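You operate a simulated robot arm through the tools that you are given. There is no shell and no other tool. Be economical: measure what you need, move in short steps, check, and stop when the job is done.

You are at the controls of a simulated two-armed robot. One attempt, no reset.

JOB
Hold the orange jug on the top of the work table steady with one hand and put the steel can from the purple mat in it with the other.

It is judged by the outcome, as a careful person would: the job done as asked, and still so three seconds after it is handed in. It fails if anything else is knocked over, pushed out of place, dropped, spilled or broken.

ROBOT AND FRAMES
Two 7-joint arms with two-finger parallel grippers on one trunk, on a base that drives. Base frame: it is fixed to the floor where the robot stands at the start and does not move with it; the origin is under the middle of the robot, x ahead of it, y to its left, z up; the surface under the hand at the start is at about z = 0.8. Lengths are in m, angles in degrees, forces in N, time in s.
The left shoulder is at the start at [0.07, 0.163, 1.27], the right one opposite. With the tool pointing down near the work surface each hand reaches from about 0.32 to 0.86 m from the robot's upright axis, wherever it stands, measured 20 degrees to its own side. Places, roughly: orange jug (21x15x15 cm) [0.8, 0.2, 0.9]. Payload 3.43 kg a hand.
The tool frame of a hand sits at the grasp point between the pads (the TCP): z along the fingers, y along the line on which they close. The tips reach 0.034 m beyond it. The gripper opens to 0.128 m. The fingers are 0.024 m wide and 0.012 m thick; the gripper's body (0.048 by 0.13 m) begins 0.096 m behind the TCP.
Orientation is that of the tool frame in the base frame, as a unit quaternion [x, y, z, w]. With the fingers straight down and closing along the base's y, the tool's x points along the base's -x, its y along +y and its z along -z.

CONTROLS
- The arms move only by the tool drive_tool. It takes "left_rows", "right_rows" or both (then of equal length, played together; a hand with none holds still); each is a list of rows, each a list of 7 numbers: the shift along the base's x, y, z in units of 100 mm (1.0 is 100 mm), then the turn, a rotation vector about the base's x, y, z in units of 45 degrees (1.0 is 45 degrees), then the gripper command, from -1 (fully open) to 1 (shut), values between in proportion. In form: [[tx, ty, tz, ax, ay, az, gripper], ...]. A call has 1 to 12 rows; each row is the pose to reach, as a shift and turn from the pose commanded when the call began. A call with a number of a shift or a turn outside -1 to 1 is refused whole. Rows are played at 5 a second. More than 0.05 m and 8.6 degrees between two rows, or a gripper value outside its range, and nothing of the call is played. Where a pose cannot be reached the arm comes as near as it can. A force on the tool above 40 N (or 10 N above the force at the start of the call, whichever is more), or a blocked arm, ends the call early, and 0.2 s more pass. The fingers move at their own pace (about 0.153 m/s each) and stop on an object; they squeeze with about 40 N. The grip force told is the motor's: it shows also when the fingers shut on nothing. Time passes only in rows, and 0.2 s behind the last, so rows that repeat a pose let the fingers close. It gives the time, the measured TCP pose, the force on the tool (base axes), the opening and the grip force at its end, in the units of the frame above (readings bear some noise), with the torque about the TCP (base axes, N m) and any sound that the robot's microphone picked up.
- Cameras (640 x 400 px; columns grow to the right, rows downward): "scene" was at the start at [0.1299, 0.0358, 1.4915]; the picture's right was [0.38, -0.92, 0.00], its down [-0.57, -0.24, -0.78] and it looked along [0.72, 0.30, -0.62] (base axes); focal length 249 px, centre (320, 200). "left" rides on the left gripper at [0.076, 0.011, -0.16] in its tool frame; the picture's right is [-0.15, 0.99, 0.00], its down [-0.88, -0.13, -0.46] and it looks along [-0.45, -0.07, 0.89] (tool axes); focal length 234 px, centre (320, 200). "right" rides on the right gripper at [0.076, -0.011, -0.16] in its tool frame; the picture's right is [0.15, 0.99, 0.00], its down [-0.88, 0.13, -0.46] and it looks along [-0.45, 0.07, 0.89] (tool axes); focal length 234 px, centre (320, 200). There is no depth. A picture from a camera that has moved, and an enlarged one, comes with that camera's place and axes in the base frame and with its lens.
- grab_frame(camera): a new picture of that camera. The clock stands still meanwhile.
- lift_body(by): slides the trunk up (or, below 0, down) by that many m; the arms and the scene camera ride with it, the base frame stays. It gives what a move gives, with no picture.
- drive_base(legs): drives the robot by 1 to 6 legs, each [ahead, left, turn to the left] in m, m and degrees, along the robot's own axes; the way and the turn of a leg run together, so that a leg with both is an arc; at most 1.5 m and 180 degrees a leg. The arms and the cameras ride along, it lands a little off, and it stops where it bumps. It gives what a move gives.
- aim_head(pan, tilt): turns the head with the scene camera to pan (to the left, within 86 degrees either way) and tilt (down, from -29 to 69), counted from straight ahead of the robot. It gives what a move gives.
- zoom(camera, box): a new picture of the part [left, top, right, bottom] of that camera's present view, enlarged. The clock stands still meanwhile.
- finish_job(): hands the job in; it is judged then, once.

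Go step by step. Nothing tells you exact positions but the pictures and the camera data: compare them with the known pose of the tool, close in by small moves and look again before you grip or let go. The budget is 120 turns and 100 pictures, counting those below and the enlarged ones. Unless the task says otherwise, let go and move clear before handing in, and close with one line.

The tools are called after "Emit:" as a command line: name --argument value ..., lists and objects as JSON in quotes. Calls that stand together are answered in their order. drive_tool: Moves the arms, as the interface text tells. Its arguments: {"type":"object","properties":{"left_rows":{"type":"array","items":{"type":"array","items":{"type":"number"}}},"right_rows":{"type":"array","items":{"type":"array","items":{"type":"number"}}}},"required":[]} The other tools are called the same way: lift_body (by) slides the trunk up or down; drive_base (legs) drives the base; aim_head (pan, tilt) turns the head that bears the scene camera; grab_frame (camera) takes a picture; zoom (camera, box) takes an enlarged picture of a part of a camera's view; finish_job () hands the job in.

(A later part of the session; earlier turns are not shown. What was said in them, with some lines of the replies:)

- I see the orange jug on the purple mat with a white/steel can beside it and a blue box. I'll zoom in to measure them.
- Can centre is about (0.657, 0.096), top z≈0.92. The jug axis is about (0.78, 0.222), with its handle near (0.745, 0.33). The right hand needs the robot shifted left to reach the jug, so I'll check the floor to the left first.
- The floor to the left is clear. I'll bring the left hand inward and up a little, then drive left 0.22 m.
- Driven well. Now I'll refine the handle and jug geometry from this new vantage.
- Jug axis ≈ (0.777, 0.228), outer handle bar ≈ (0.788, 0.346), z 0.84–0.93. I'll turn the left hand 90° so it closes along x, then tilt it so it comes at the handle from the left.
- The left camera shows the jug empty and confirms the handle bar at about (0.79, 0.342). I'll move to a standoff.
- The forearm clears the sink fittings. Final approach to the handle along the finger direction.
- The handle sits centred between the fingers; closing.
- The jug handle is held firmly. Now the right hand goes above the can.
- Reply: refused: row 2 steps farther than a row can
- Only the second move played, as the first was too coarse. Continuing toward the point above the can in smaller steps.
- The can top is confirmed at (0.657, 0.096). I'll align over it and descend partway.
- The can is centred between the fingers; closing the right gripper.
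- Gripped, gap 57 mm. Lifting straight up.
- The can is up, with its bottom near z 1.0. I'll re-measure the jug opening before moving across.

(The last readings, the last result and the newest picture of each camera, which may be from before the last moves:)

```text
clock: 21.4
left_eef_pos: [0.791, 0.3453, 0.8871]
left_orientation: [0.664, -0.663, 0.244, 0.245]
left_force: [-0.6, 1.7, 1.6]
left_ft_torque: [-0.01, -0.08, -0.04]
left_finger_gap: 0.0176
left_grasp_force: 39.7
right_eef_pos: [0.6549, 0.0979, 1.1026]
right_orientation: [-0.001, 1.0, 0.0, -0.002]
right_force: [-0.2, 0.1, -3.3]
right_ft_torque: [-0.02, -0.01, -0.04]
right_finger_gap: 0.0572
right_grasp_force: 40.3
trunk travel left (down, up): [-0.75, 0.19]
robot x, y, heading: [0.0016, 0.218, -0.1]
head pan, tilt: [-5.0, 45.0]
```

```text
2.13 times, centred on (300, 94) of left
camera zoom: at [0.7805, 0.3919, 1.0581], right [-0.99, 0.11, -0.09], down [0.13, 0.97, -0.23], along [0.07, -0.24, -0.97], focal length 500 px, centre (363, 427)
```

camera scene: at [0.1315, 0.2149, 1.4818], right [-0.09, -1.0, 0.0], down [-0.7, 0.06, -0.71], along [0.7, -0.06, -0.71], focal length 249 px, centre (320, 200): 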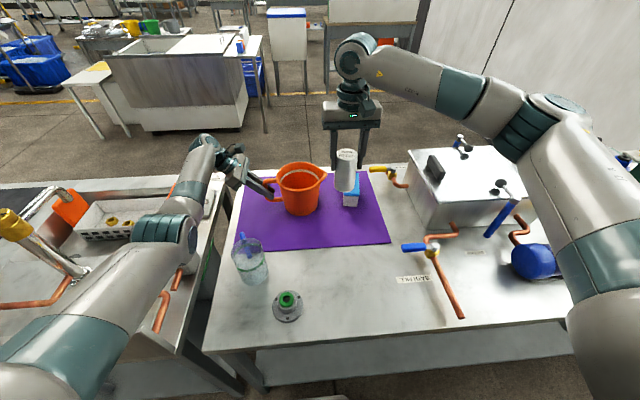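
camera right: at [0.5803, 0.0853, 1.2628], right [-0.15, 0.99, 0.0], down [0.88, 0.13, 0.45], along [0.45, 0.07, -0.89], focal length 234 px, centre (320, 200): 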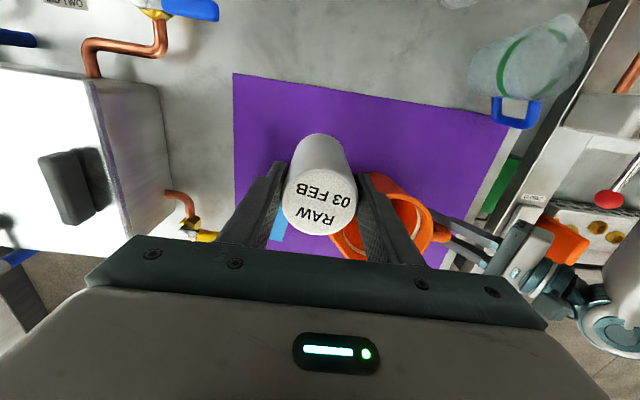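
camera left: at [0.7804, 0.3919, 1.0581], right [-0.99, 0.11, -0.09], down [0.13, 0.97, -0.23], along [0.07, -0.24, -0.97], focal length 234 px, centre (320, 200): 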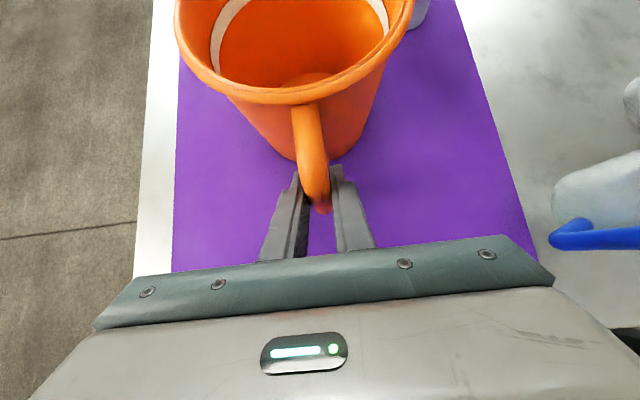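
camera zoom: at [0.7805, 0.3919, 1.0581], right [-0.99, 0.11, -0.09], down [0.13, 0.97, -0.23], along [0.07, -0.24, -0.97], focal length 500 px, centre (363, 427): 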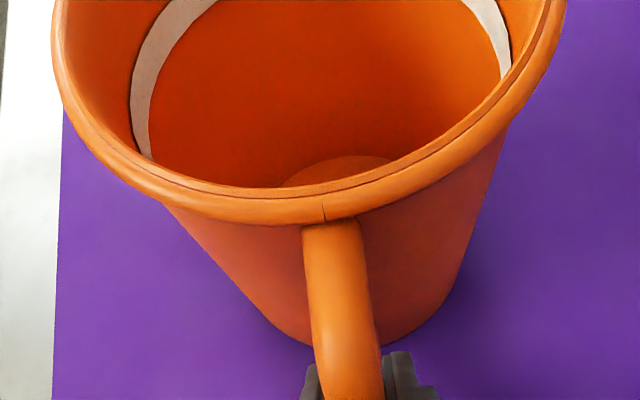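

Jug axis is at about (0.783, 0.229). Moving the can across above it.

Emit:
drive_tool --right_rows '[[0.25, 0.25, 0, 0, 0, 0, 1], [0.5, 0.5, 0, 0, 0, 0, 1], [0.75, 0.75, 0, 0, 0, 0, 1], [1, 1, 0, 0, 0, 0, 1]]'

Emit:
drive_tool --right_rows '[[0.15, 0.15, 0, 0, 0, 0, 1], [0.27, 0.32, 0, 0, 0, 0, 1], [0.27, 0.32, 0, 0, 0, 0, 1]]'

Emit:
zoom --camera "scene" --box '[220, 90, 380, 230]'

Emit:
grab_frame --camera "right"

Emit:
grab_frame --camera "left"

```text
clock: 22.4
left_eef_pos: [0.7895, 0.3456, 0.8874]
left_orientation: [0.664, -0.662, 0.245, 0.245]
left_force: [0.5, -2.6, 1.6]
left_ft_torque: [-0.24, -0.03, -0.05]
left_finger_gap: 0.017
left_grasp_force: 40.3
right_eef_pos: [0.757, 0.1965, 1.1038]
right_orientation: [0.0, 1.0, -0.001, -0.001]
right_force: [0.3, 0.0, -2.3]
right_ft_torque: [-0.02, 0.01, 0.01]
right_finger_gap: 0.057
right_grasp_force: 40.2
trunk travel left (down, up): [-0.75, 0.19]
robot x, y, heading: [-0.003, 0.2173, -0.0]
head pan, tilt: [-5.0, 45.0]
```

```text
clock: 23.2
left_eef_pos: [0.7901, 0.3462, 0.8869]
left_orientation: [0.664, -0.663, 0.244, 0.245]
left_force: [0.1, 2.6, 1.9]
left_ft_torque: [-0.18, -0.06, 0.0]
left_finger_gap: 0.0176
left_grasp_force: 39.7
right_eef_pos: [0.7842, 0.2261, 1.1031]
right_orientation: [0.0, 1.0, 0.0, 0.0]
right_force: [-0.3, 0.0, -3.2]
right_ft_torque: [-0.01, 0.01, -0.03]
right_finger_gap: 0.0568
right_grasp_force: 39.8
trunk travel left (down, up): [-0.75, 0.19]
robot x, y, heading: [0.0009, 0.2185, 0.3]
head pan, tilt: [-5.0, 45.0]
```

```text
2.86 times, centred on (300, 160) of scene
camera zoom: at [0.1315, 0.214, 1.4819], right [-0.09, -1.0, 0.0], down [-0.7, 0.06, -0.71], along [0.7, -0.06, -0.71], focal length 712 px, centre (377, 314)
```

zoom: 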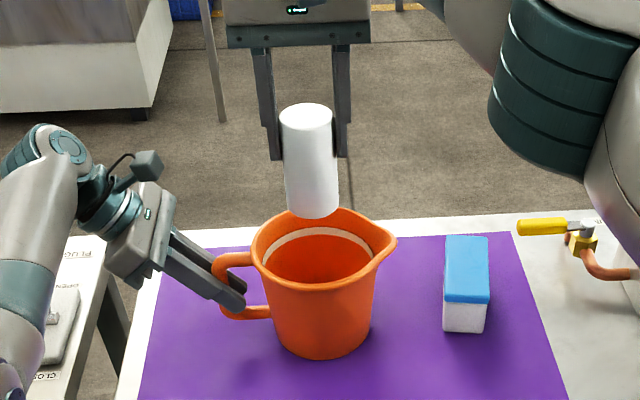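

```text
63 pictures are left
camera right: at [0.7084, 0.2153, 1.2634], right [-0.15, 0.99, 0.0], down [0.88, 0.13, 0.46], along [0.45, 0.07, -0.89], focal length 234 px, centre (320, 200)
```

right: 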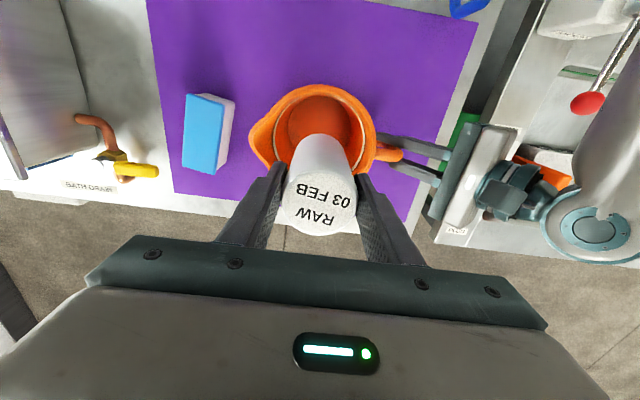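

```text
62 pictures are left
camera left: at [0.7805, 0.3922, 1.0583], right [-0.99, 0.11, -0.09], down [0.13, 0.97, -0.22], along [0.07, -0.23, -0.97], focal length 234 px, centre (320, 200)
```

left: 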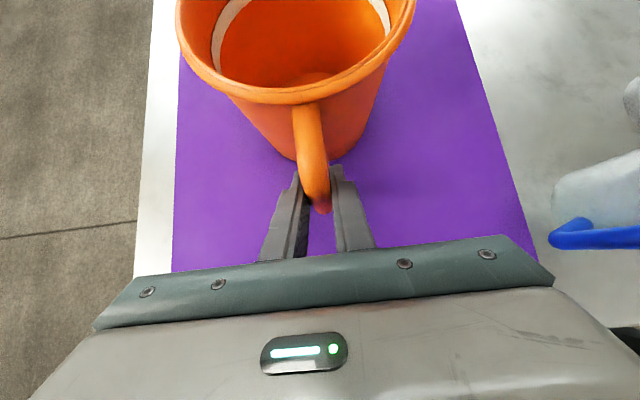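

The can is over the jug and well centred, about 3 mm off in y. Lowering into the mouth.

Emit:
drive_tool --right_rows '[[0, 0.03, -0.25, 0, 0, 0, 1], [0, 0.03, -0.5, 0, 0, 0, 1], [0, 0.03, -0.75, 0, 0, 0, 1], [0, 0.03, -0.95, 0, 0, 0, 1]]'

Emit:
zoom --camera "scene" --box '[220, 90, 380, 230]'

Emit:
grab_frame --camera "right"

Emit:
grab_frame --camera "left"

```text
clock: 24.2
left_eef_pos: [0.7898, 0.345, 0.8871]
left_orientation: [0.664, -0.663, 0.245, 0.245]
left_force: [-0.4, 3.0, 1.9]
left_ft_torque: [0.19, -0.05, 0.01]
left_finger_gap: 0.0173
left_grasp_force: 39.9
right_eef_pos: [0.7822, 0.2331, 1.0068]
right_orientation: [0.0, 1.0, 0.0, 0.0]
right_force: [0.6, 0.3, -2.9]
right_ft_torque: [0.0, 0.03, -0.02]
right_finger_gap: 0.0573
right_grasp_force: 39.4
trunk travel left (down, up): [-0.75, 0.19]
robot x, y, heading: [0.0, 0.2199, 0.0]
head pan, tilt: [-5.0, 45.0]
```

```text
2.86 times, centred on (300, 160) of scene
camera zoom: at [0.1316, 0.2152, 1.4819], right [-0.09, -1.0, 0.0], down [-0.7, 0.06, -0.71], along [0.7, -0.06, -0.71], focal length 712 px, centre (377, 314)
```

zoom: 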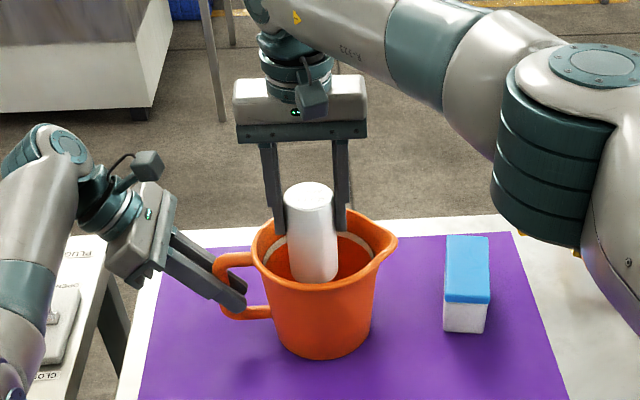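

```text
60 pictures are left
camera right: at [0.7068, 0.2206, 1.1669], right [-0.15, 0.99, 0.0], down [0.88, 0.13, 0.46], along [0.45, 0.07, -0.89], focal length 234 px, centre (320, 200)
```

right: 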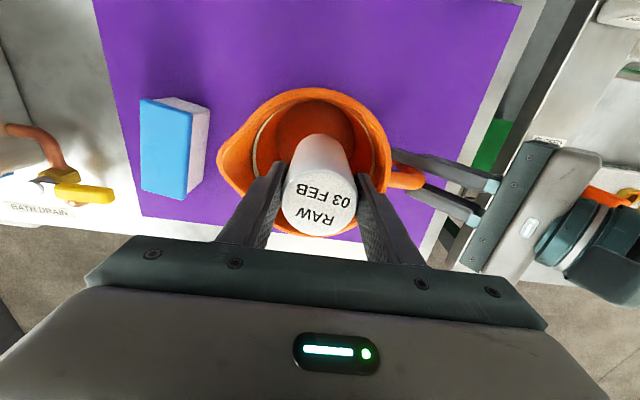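

```text
59 pictures are left
camera left: at [0.7805, 0.3925, 1.0581], right [-0.99, 0.11, -0.09], down [0.13, 0.97, -0.23], along [0.07, -0.24, -0.97], focal length 234 px, centre (320, 200)
```

left: 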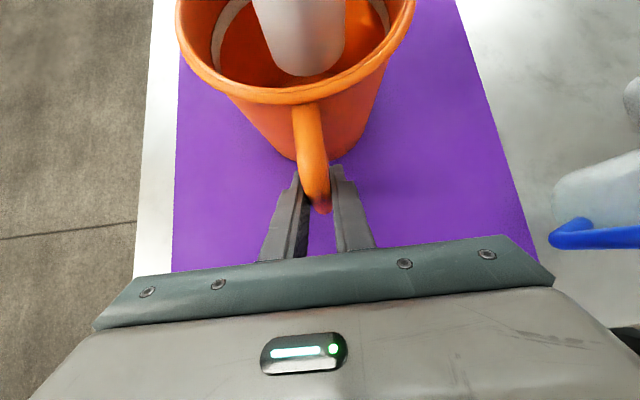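

Can is inside the rim and well clear of the walls. Continuing down slowly.

Emit:
drive_tool --right_rows '[[0, -0.02, -0.2, 0, 0, 0, 1], [0, -0.02, -0.4, 0, 0, 0, 1], [0, -0.02, -0.6, 0, 0, 0, 1], [0, -0.02, -0.75, 0, 0, 0, 1], [0, -0.02, -0.85, 0, 0, 0, 1]]'

Emit:
zoom --camera "scene" --box '[220, 90, 380, 230]'

Emit:
grab_frame --camera "left"

```text
clock: 25.4
left_eef_pos: [0.7903, 0.3455, 0.8875]
left_orientation: [0.664, -0.663, 0.244, 0.245]
left_force: [-1.2, 1.5, 1.5]
left_ft_torque: [0.04, -0.02, -0.03]
left_finger_gap: 0.0175
left_grasp_force: 40.0
right_eef_pos: [0.783, 0.2289, 0.921]
right_orientation: [0.001, 1.0, 0.002, 0.0]
right_force: [0.2, 0.3, -3.2]
right_ft_torque: [0.0, 0.03, 0.02]
right_finger_gap: 0.0569
right_grasp_force: 39.8
trunk travel left (down, up): [-0.75, 0.19]
robot x, y, heading: [-0.002, 0.2194, 0.1]
head pan, tilt: [-5.0, 45.0]
```

```text
2.86 times, centred on (300, 160) of scene
camera zoom: at [0.1316, 0.215, 1.4819], right [-0.09, -1.0, 0.0], down [-0.7, 0.06, -0.71], along [0.7, -0.06, -0.71], focal length 712 px, centre (377, 314)
```

zoom: 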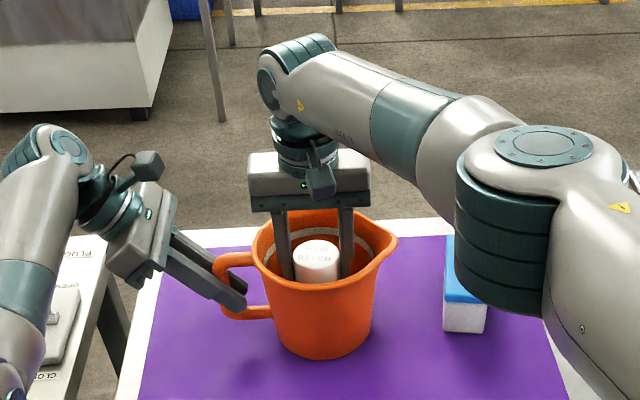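

```text
57 pictures are left
camera left: at [0.7805, 0.3919, 1.0581], right [-0.99, 0.11, -0.09], down [0.13, 0.97, -0.23], along [0.07, -0.24, -0.97], focal length 234 px, centre (320, 200)
```

left: 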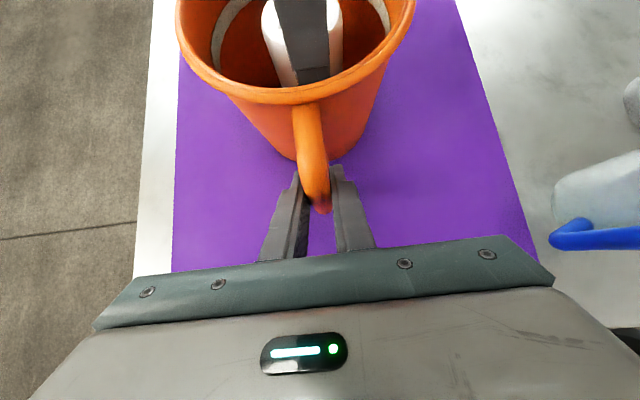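

Emit:
drive_tool --right_rows '[[0, 0, -0.03, 0, 0, 0, 1], [0, 0, -0.06, 0, 0, 0, 1], [0, 0, -0.09, 0, 0, 0, 1]]'

```text
clock: 26.2
left_eef_pos: [0.7897, 0.3459, 0.8862]
left_orientation: [-0.663, 0.664, -0.244, -0.245]
left_force: [-2.0, 0.9, 1.1]
left_ft_torque: [0.0, -0.06, 0.0]
left_finger_gap: 0.0174
left_grasp_force: 39.8
right_eef_pos: [0.7832, 0.2286, 0.9117]
right_orientation: [-0.001, 1.0, 0.0, -0.001]
right_force: [-0.1, 0.3, -2.7]
right_ft_torque: [0.0, 0.03, 0.02]
right_finger_gap: 0.0568
right_grasp_force: 40.3
trunk travel left (down, up): [-0.75, 0.19]
robot x, y, heading: [0.0007, 0.2229, 0.1]
head pan, tilt: [-5.0, 45.0]
```

No contact yet at z 0.912; I'll keep easing down in 2 mm steps.

Emit:
drive_tool --right_rows '[[0, 0, -0.02, 0, 0, 0, 1], [0, 0, -0.04, 0, 0, 0, 1], [0, 0, -0.04, 0, 0, 0, 1]]'

```text
clock: 27.0
left_eef_pos: [0.7891, 0.3448, 0.8877]
left_orientation: [0.663, -0.663, 0.245, 0.245]
left_force: [-0.3, 1.2, 1.6]
left_ft_torque: [-0.01, -0.01, -0.06]
left_finger_gap: 0.0173
left_grasp_force: 39.9
right_eef_pos: [0.7847, 0.2284, 0.9082]
right_orientation: [0.0, 1.0, 0.0, 0.001]
right_force: [0.2, -0.3, -3.3]
right_ft_torque: [0.0, 0.01, 0.01]
right_finger_gap: 0.0573
right_grasp_force: 40.0
trunk travel left (down, up): [-0.75, 0.19]
robot x, y, heading: [0.0003, 0.2181, 0.2]
head pan, tilt: [-5.0, 45.0]
```

Emit:
drive_tool --right_rows '[[0, 0, -0.015, 0, 0, 0, 1], [0, 0, -0.03, 0, 0, 0, 1], [0, 0, -0.03, 0, 0, 0, 1]]'

```text
clock: 27.8
left_eef_pos: [0.7885, 0.3457, 0.8875]
left_orientation: [0.664, -0.663, 0.244, 0.245]
left_force: [5.7, -1.1, -7.5]
left_ft_torque: [0.24, -0.17, 0.25]
left_finger_gap: 0.0174
left_grasp_force: 40.1
right_eef_pos: [0.7838, 0.2293, 0.9076]
right_orientation: [0.0, 1.0, 0.0, 0.0]
right_force: [-4.9, -1.4, 19.4]
right_ft_torque: [0.01, 0.51, 0.15]
right_finger_gap: 0.0571
right_grasp_force: 40.1
trunk travel left (down, up): [-0.75, 0.19]
robot x, y, heading: [0.0005, 0.2218, -0.2]
head pan, tilt: [-5.0, 45.0]
```

The can has touched the jug floor (19 N). I'll ease up about 2 mm to relieve the load, then open the fingers moderately.

Emit:
drive_tool --right_rows '[[0, 0, 0.02, 0, 0, 0, 1], [0, 0, 0.02, 0, 0, 0, 1]]'

Emit:
drive_tool --right_rows '[[0, 0, 0, 0, 0, 0, 0.05], [0, 0, 0, 0, 0, 0, -0.1], [0, 0, 0, 0, 0, 0, -0.2], [0, 0, 0, 0, 0, 0, -0.2]]'

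Emit:
grab_frame --camera "right"

Emit:
zoom --camera "scene" --box '[220, 90, 380, 230]'

```text
clock: 28.4
left_eef_pos: [0.7895, 0.346, 0.8878]
left_orientation: [0.664, -0.663, 0.244, 0.245]
left_force: [-3.5, 0.5, -2.9]
left_ft_torque: [0.26, 0.0, -0.17]
left_finger_gap: 0.0174
left_grasp_force: 40.0
right_eef_pos: [0.7836, 0.2287, 0.9072]
right_orientation: [0.001, 1.0, 0.0, 0.001]
right_force: [3.6, -0.3, 7.7]
right_ft_torque: [0.09, -0.28, -0.03]
right_finger_gap: 0.0571
right_grasp_force: 39.6
trunk travel left (down, up): [-0.75, 0.19]
robot x, y, heading: [-0.0023, 0.2208, 0.0]
head pan, tilt: [-5.0, 45.0]
```

```text
clock: 29.4
left_eef_pos: [0.7904, 0.3452, 0.8879]
left_orientation: [0.664, -0.663, 0.245, 0.245]
left_force: [0.8, 1.1, -0.5]
left_ft_torque: [0.04, -0.08, 0.1]
left_finger_gap: 0.017
left_grasp_force: 40.1
right_eef_pos: [0.7841, 0.2282, 0.9069]
right_orientation: [0.0, 1.0, 0.001, 0.0]
right_force: [-0.4, -0.4, -1.1]
right_ft_torque: [-0.02, -0.02, 0.02]
right_finger_gap: 0.0766
right_grasp_force: 0.0
trunk travel left (down, up): [-0.75, 0.19]
robot x, y, heading: [0.0023, 0.2164, 0.2]
head pan, tilt: [-5.0, 45.0]
```

```text
56 pictures are left
camera right: at [0.7082, 0.2165, 1.0677], right [-0.15, 0.99, 0.0], down [0.88, 0.13, 0.46], along [0.45, 0.07, -0.89], focal length 234 px, centre (320, 200)
```

right: 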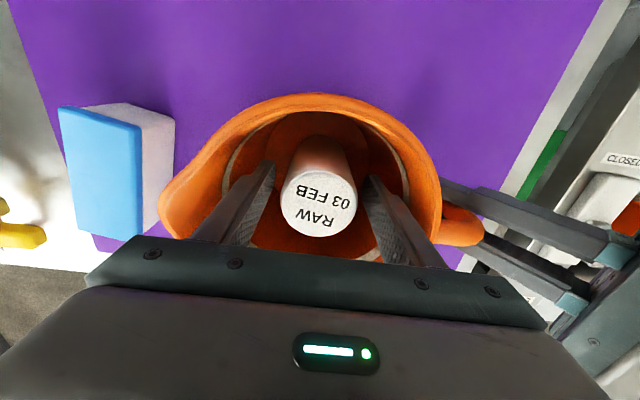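

```text
2.86 times, centred on (300, 160) of scene
camera zoom: at [0.1318, 0.2149, 1.4818], right [-0.09, -1.0, 0.0], down [-0.7, 0.06, -0.71], along [0.7, -0.06, -0.71], focal length 712 px, centre (377, 314)
```

zoom: 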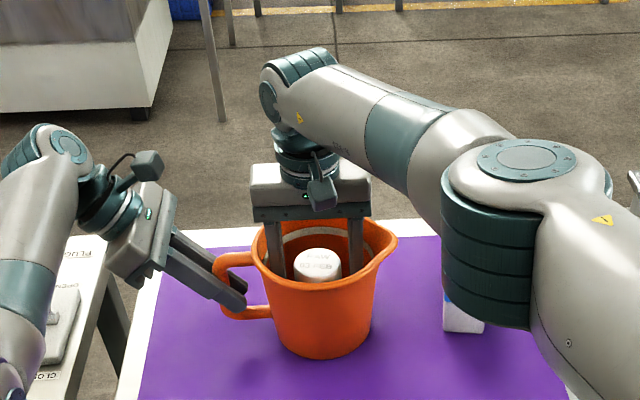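

The can is standing free in the jug. Lifting the right hand straight up, then back and away.

Emit:
drive_tool --right_rows '[[0, 0, 0.1, 0, 0, 0, -0.2], [0, 0, 0.3, 0, 0, 0, -0.2], [0, 0, 0.65, 0, 0, 0, -0.2], [0, 0, 1, 0, 0, 0, -0.2]]'

Emit:
drive_tool --right_rows '[[0, 0, 0.4, 0, 0, 0, -0.2], [0, 0, 0.8, 0, 0, 0, -0.2], [-0.3, -0.2, 1, 0, 0, 0, -0.2], [-0.65, -0.5, 1, 0, 0, 0, -0.2], [-1, -0.8, 1, 0, 0, 0, -0.2]]'

Emit:
zoom --camera "scene" --box '[220, 90, 380, 230]'

Emit:
grab_frame --camera "left"

```text
clock: 30.4
left_eef_pos: [0.7897, 0.3455, 0.8869]
left_orientation: [0.664, -0.662, 0.245, 0.244]
left_force: [1.2, 1.8, 0.5]
left_ft_torque: [-0.15, -0.04, 0.14]
left_finger_gap: 0.017
left_grasp_force: 40.2
right_eef_pos: [0.784, 0.229, 1.0056]
right_orientation: [0.0, 1.0, 0.0, 0.001]
right_force: [-0.3, -0.4, -0.7]
right_ft_torque: [-0.02, -0.01, -0.01]
right_finger_gap: 0.0769
right_grasp_force: 0.1
trunk travel left (down, up): [-0.75, 0.19]
robot x, y, heading: [-0.0005, 0.218, -0.3]
head pan, tilt: [-5.0, 45.0]
```

```text
clock: 31.6
left_eef_pos: [0.7895, 0.344, 0.8891]
left_orientation: [0.664, -0.663, 0.244, 0.244]
left_force: [-0.5, 3.8, 0.0]
left_ft_torque: [0.01, 0.0, 0.04]
left_finger_gap: 0.0173
left_grasp_force: 40.1
right_eef_pos: [0.6822, 0.1456, 1.1086]
right_orientation: [0.0, 1.0, 0.001, 0.001]
right_force: [0.2, -0.5, -0.9]
right_ft_torque: [0.02, -0.02, -0.01]
right_finger_gap: 0.0766
right_grasp_force: 0.1
trunk travel left (down, up): [-0.75, 0.19]
robot x, y, heading: [0.0012, 0.2192, 0.3]
head pan, tilt: [-5.0, 45.0]
```

```text
2.86 times, centred on (300, 160) of scene
camera zoom: at [0.1304, 0.2124, 1.4819], right [-0.09, -1.0, 0.0], down [-0.7, 0.06, -0.71], along [0.7, -0.06, -0.71], focal length 712 px, centre (377, 314)
```

zoom: 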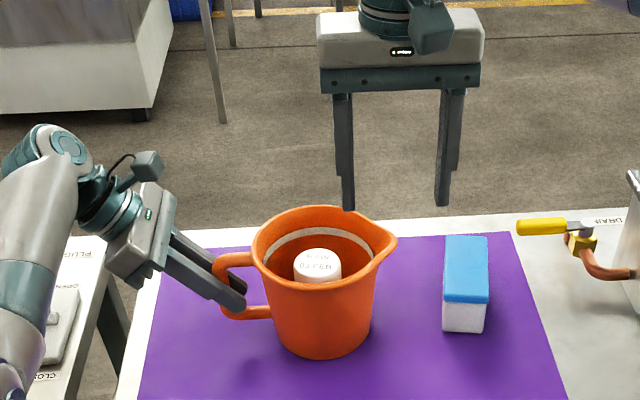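

```text
53 pictures are left
camera left: at [0.7796, 0.3908, 1.0588], right [-0.99, 0.11, -0.09], down [0.13, 0.97, -0.22], along [0.07, -0.23, -0.97], focal length 234 px, centre (320, 200)
```

left: 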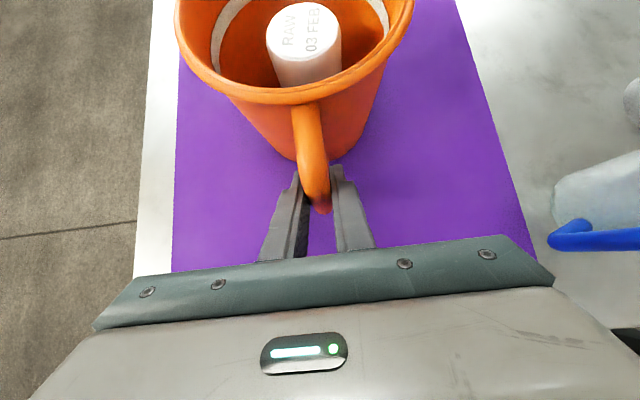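

The can stands upright in the jug. Now I release the handle and back the left hand out along its fingers.

Emit:
drive_tool --left_rows '[[0, 0, 0, 0, 0, 0, 0.6], [0, 0, 0, 0, 0, 0, 0.3], [0, 0, 0, 0, 0, 0, -0.1], [0, 0, 0, 0, 0, 0, -0.4], [0, 0, 0, 0, 0, 0, -0.4]]'

Emit:
drive_tool --left_rows '[[0, 0.1, 0.12, 0, 0, 0, -0.4], [0, 0.3, 0.35, 0, 0, 0, -0.4], [0, 0.5, 0.6, 0, 0, 0, -0.4], [0, 0.7, 0.9, 0, 0, 0, -0.4]]'

Emit:
grab_frame --camera "scene"

Emit:
zoom --camera "scene" --box '[220, 90, 380, 230]'

```text
clock: 32.8
left_eef_pos: [0.7892, 0.3444, 0.8861]
left_orientation: [0.664, -0.663, 0.244, 0.245]
left_force: [0.0, 0.0, 0.5]
left_ft_torque: [0.03, 0.0, 0.0]
left_finger_gap: 0.0895
left_grasp_force: 0.0
right_eef_pos: [0.684, 0.1463, 1.1085]
right_orientation: [0.0, 1.0, 0.0, 0.001]
right_force: [0.1, -0.2, -0.9]
right_ft_torque: [0.01, 0.03, 0.0]
right_finger_gap: 0.0768
right_grasp_force: 0.0
trunk travel left (down, up): [-0.75, 0.19]
robot x, y, heading: [0.0005, 0.2207, 0.0]
head pan, tilt: [-5.0, 45.0]
```

```text
clock: 33.8
left_eef_pos: [0.7878, 0.4136, 0.9777]
left_orientation: [0.664, -0.663, 0.245, 0.244]
left_force: [0.8, -0.3, 0.0]
left_ft_torque: [-0.02, 0.0, 0.03]
left_finger_gap: 0.0897
left_grasp_force: 0.2
right_eef_pos: [0.6839, 0.1482, 1.1091]
right_orientation: [-0.001, 1.0, 0.0, -0.001]
right_force: [0.2, 0.4, -0.3]
right_ft_torque: [0.01, 0.02, -0.02]
right_finger_gap: 0.0769
right_grasp_force: 0.2
trunk travel left (down, up): [-0.75, 0.19]
robot x, y, heading: [0.0019, 0.2199, 0.0]
head pan, tilt: [-5.0, 45.0]
```

```text
52 pictures are left
camera scene: at [0.1309, 0.215, 1.4819], right [-0.09, -1.0, 0.0], down [-0.7, 0.06, -0.71], along [0.7, -0.06, -0.71], focal length 249 px, centre (320, 200)
```

scene: 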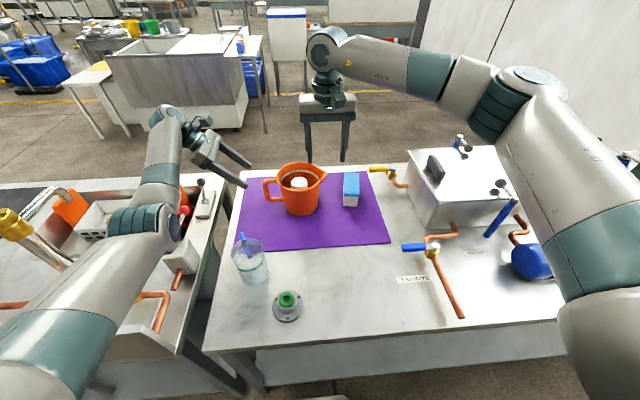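

```text
2.86 times, centred on (300, 160) of scene
camera zoom: at [0.1309, 0.215, 1.4819], right [-0.09, -1.0, 0.0], down [-0.7, 0.06, -0.71], along [0.7, -0.06, -0.71], focal length 712 px, centre (377, 314)
```

zoom: 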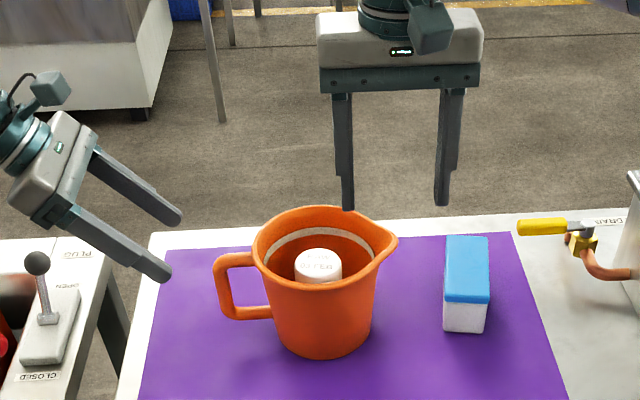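

The jug stands undisturbed with the can inside it, and both hands are clear with everything else in place. Handing in.

Emit:
finish_job

```text
The job is handed in.
```

The steel can is standing upright in the orange jug. The left hand held the jug by its handle while the right lowered the can in, and both hands have let go and moved clear.
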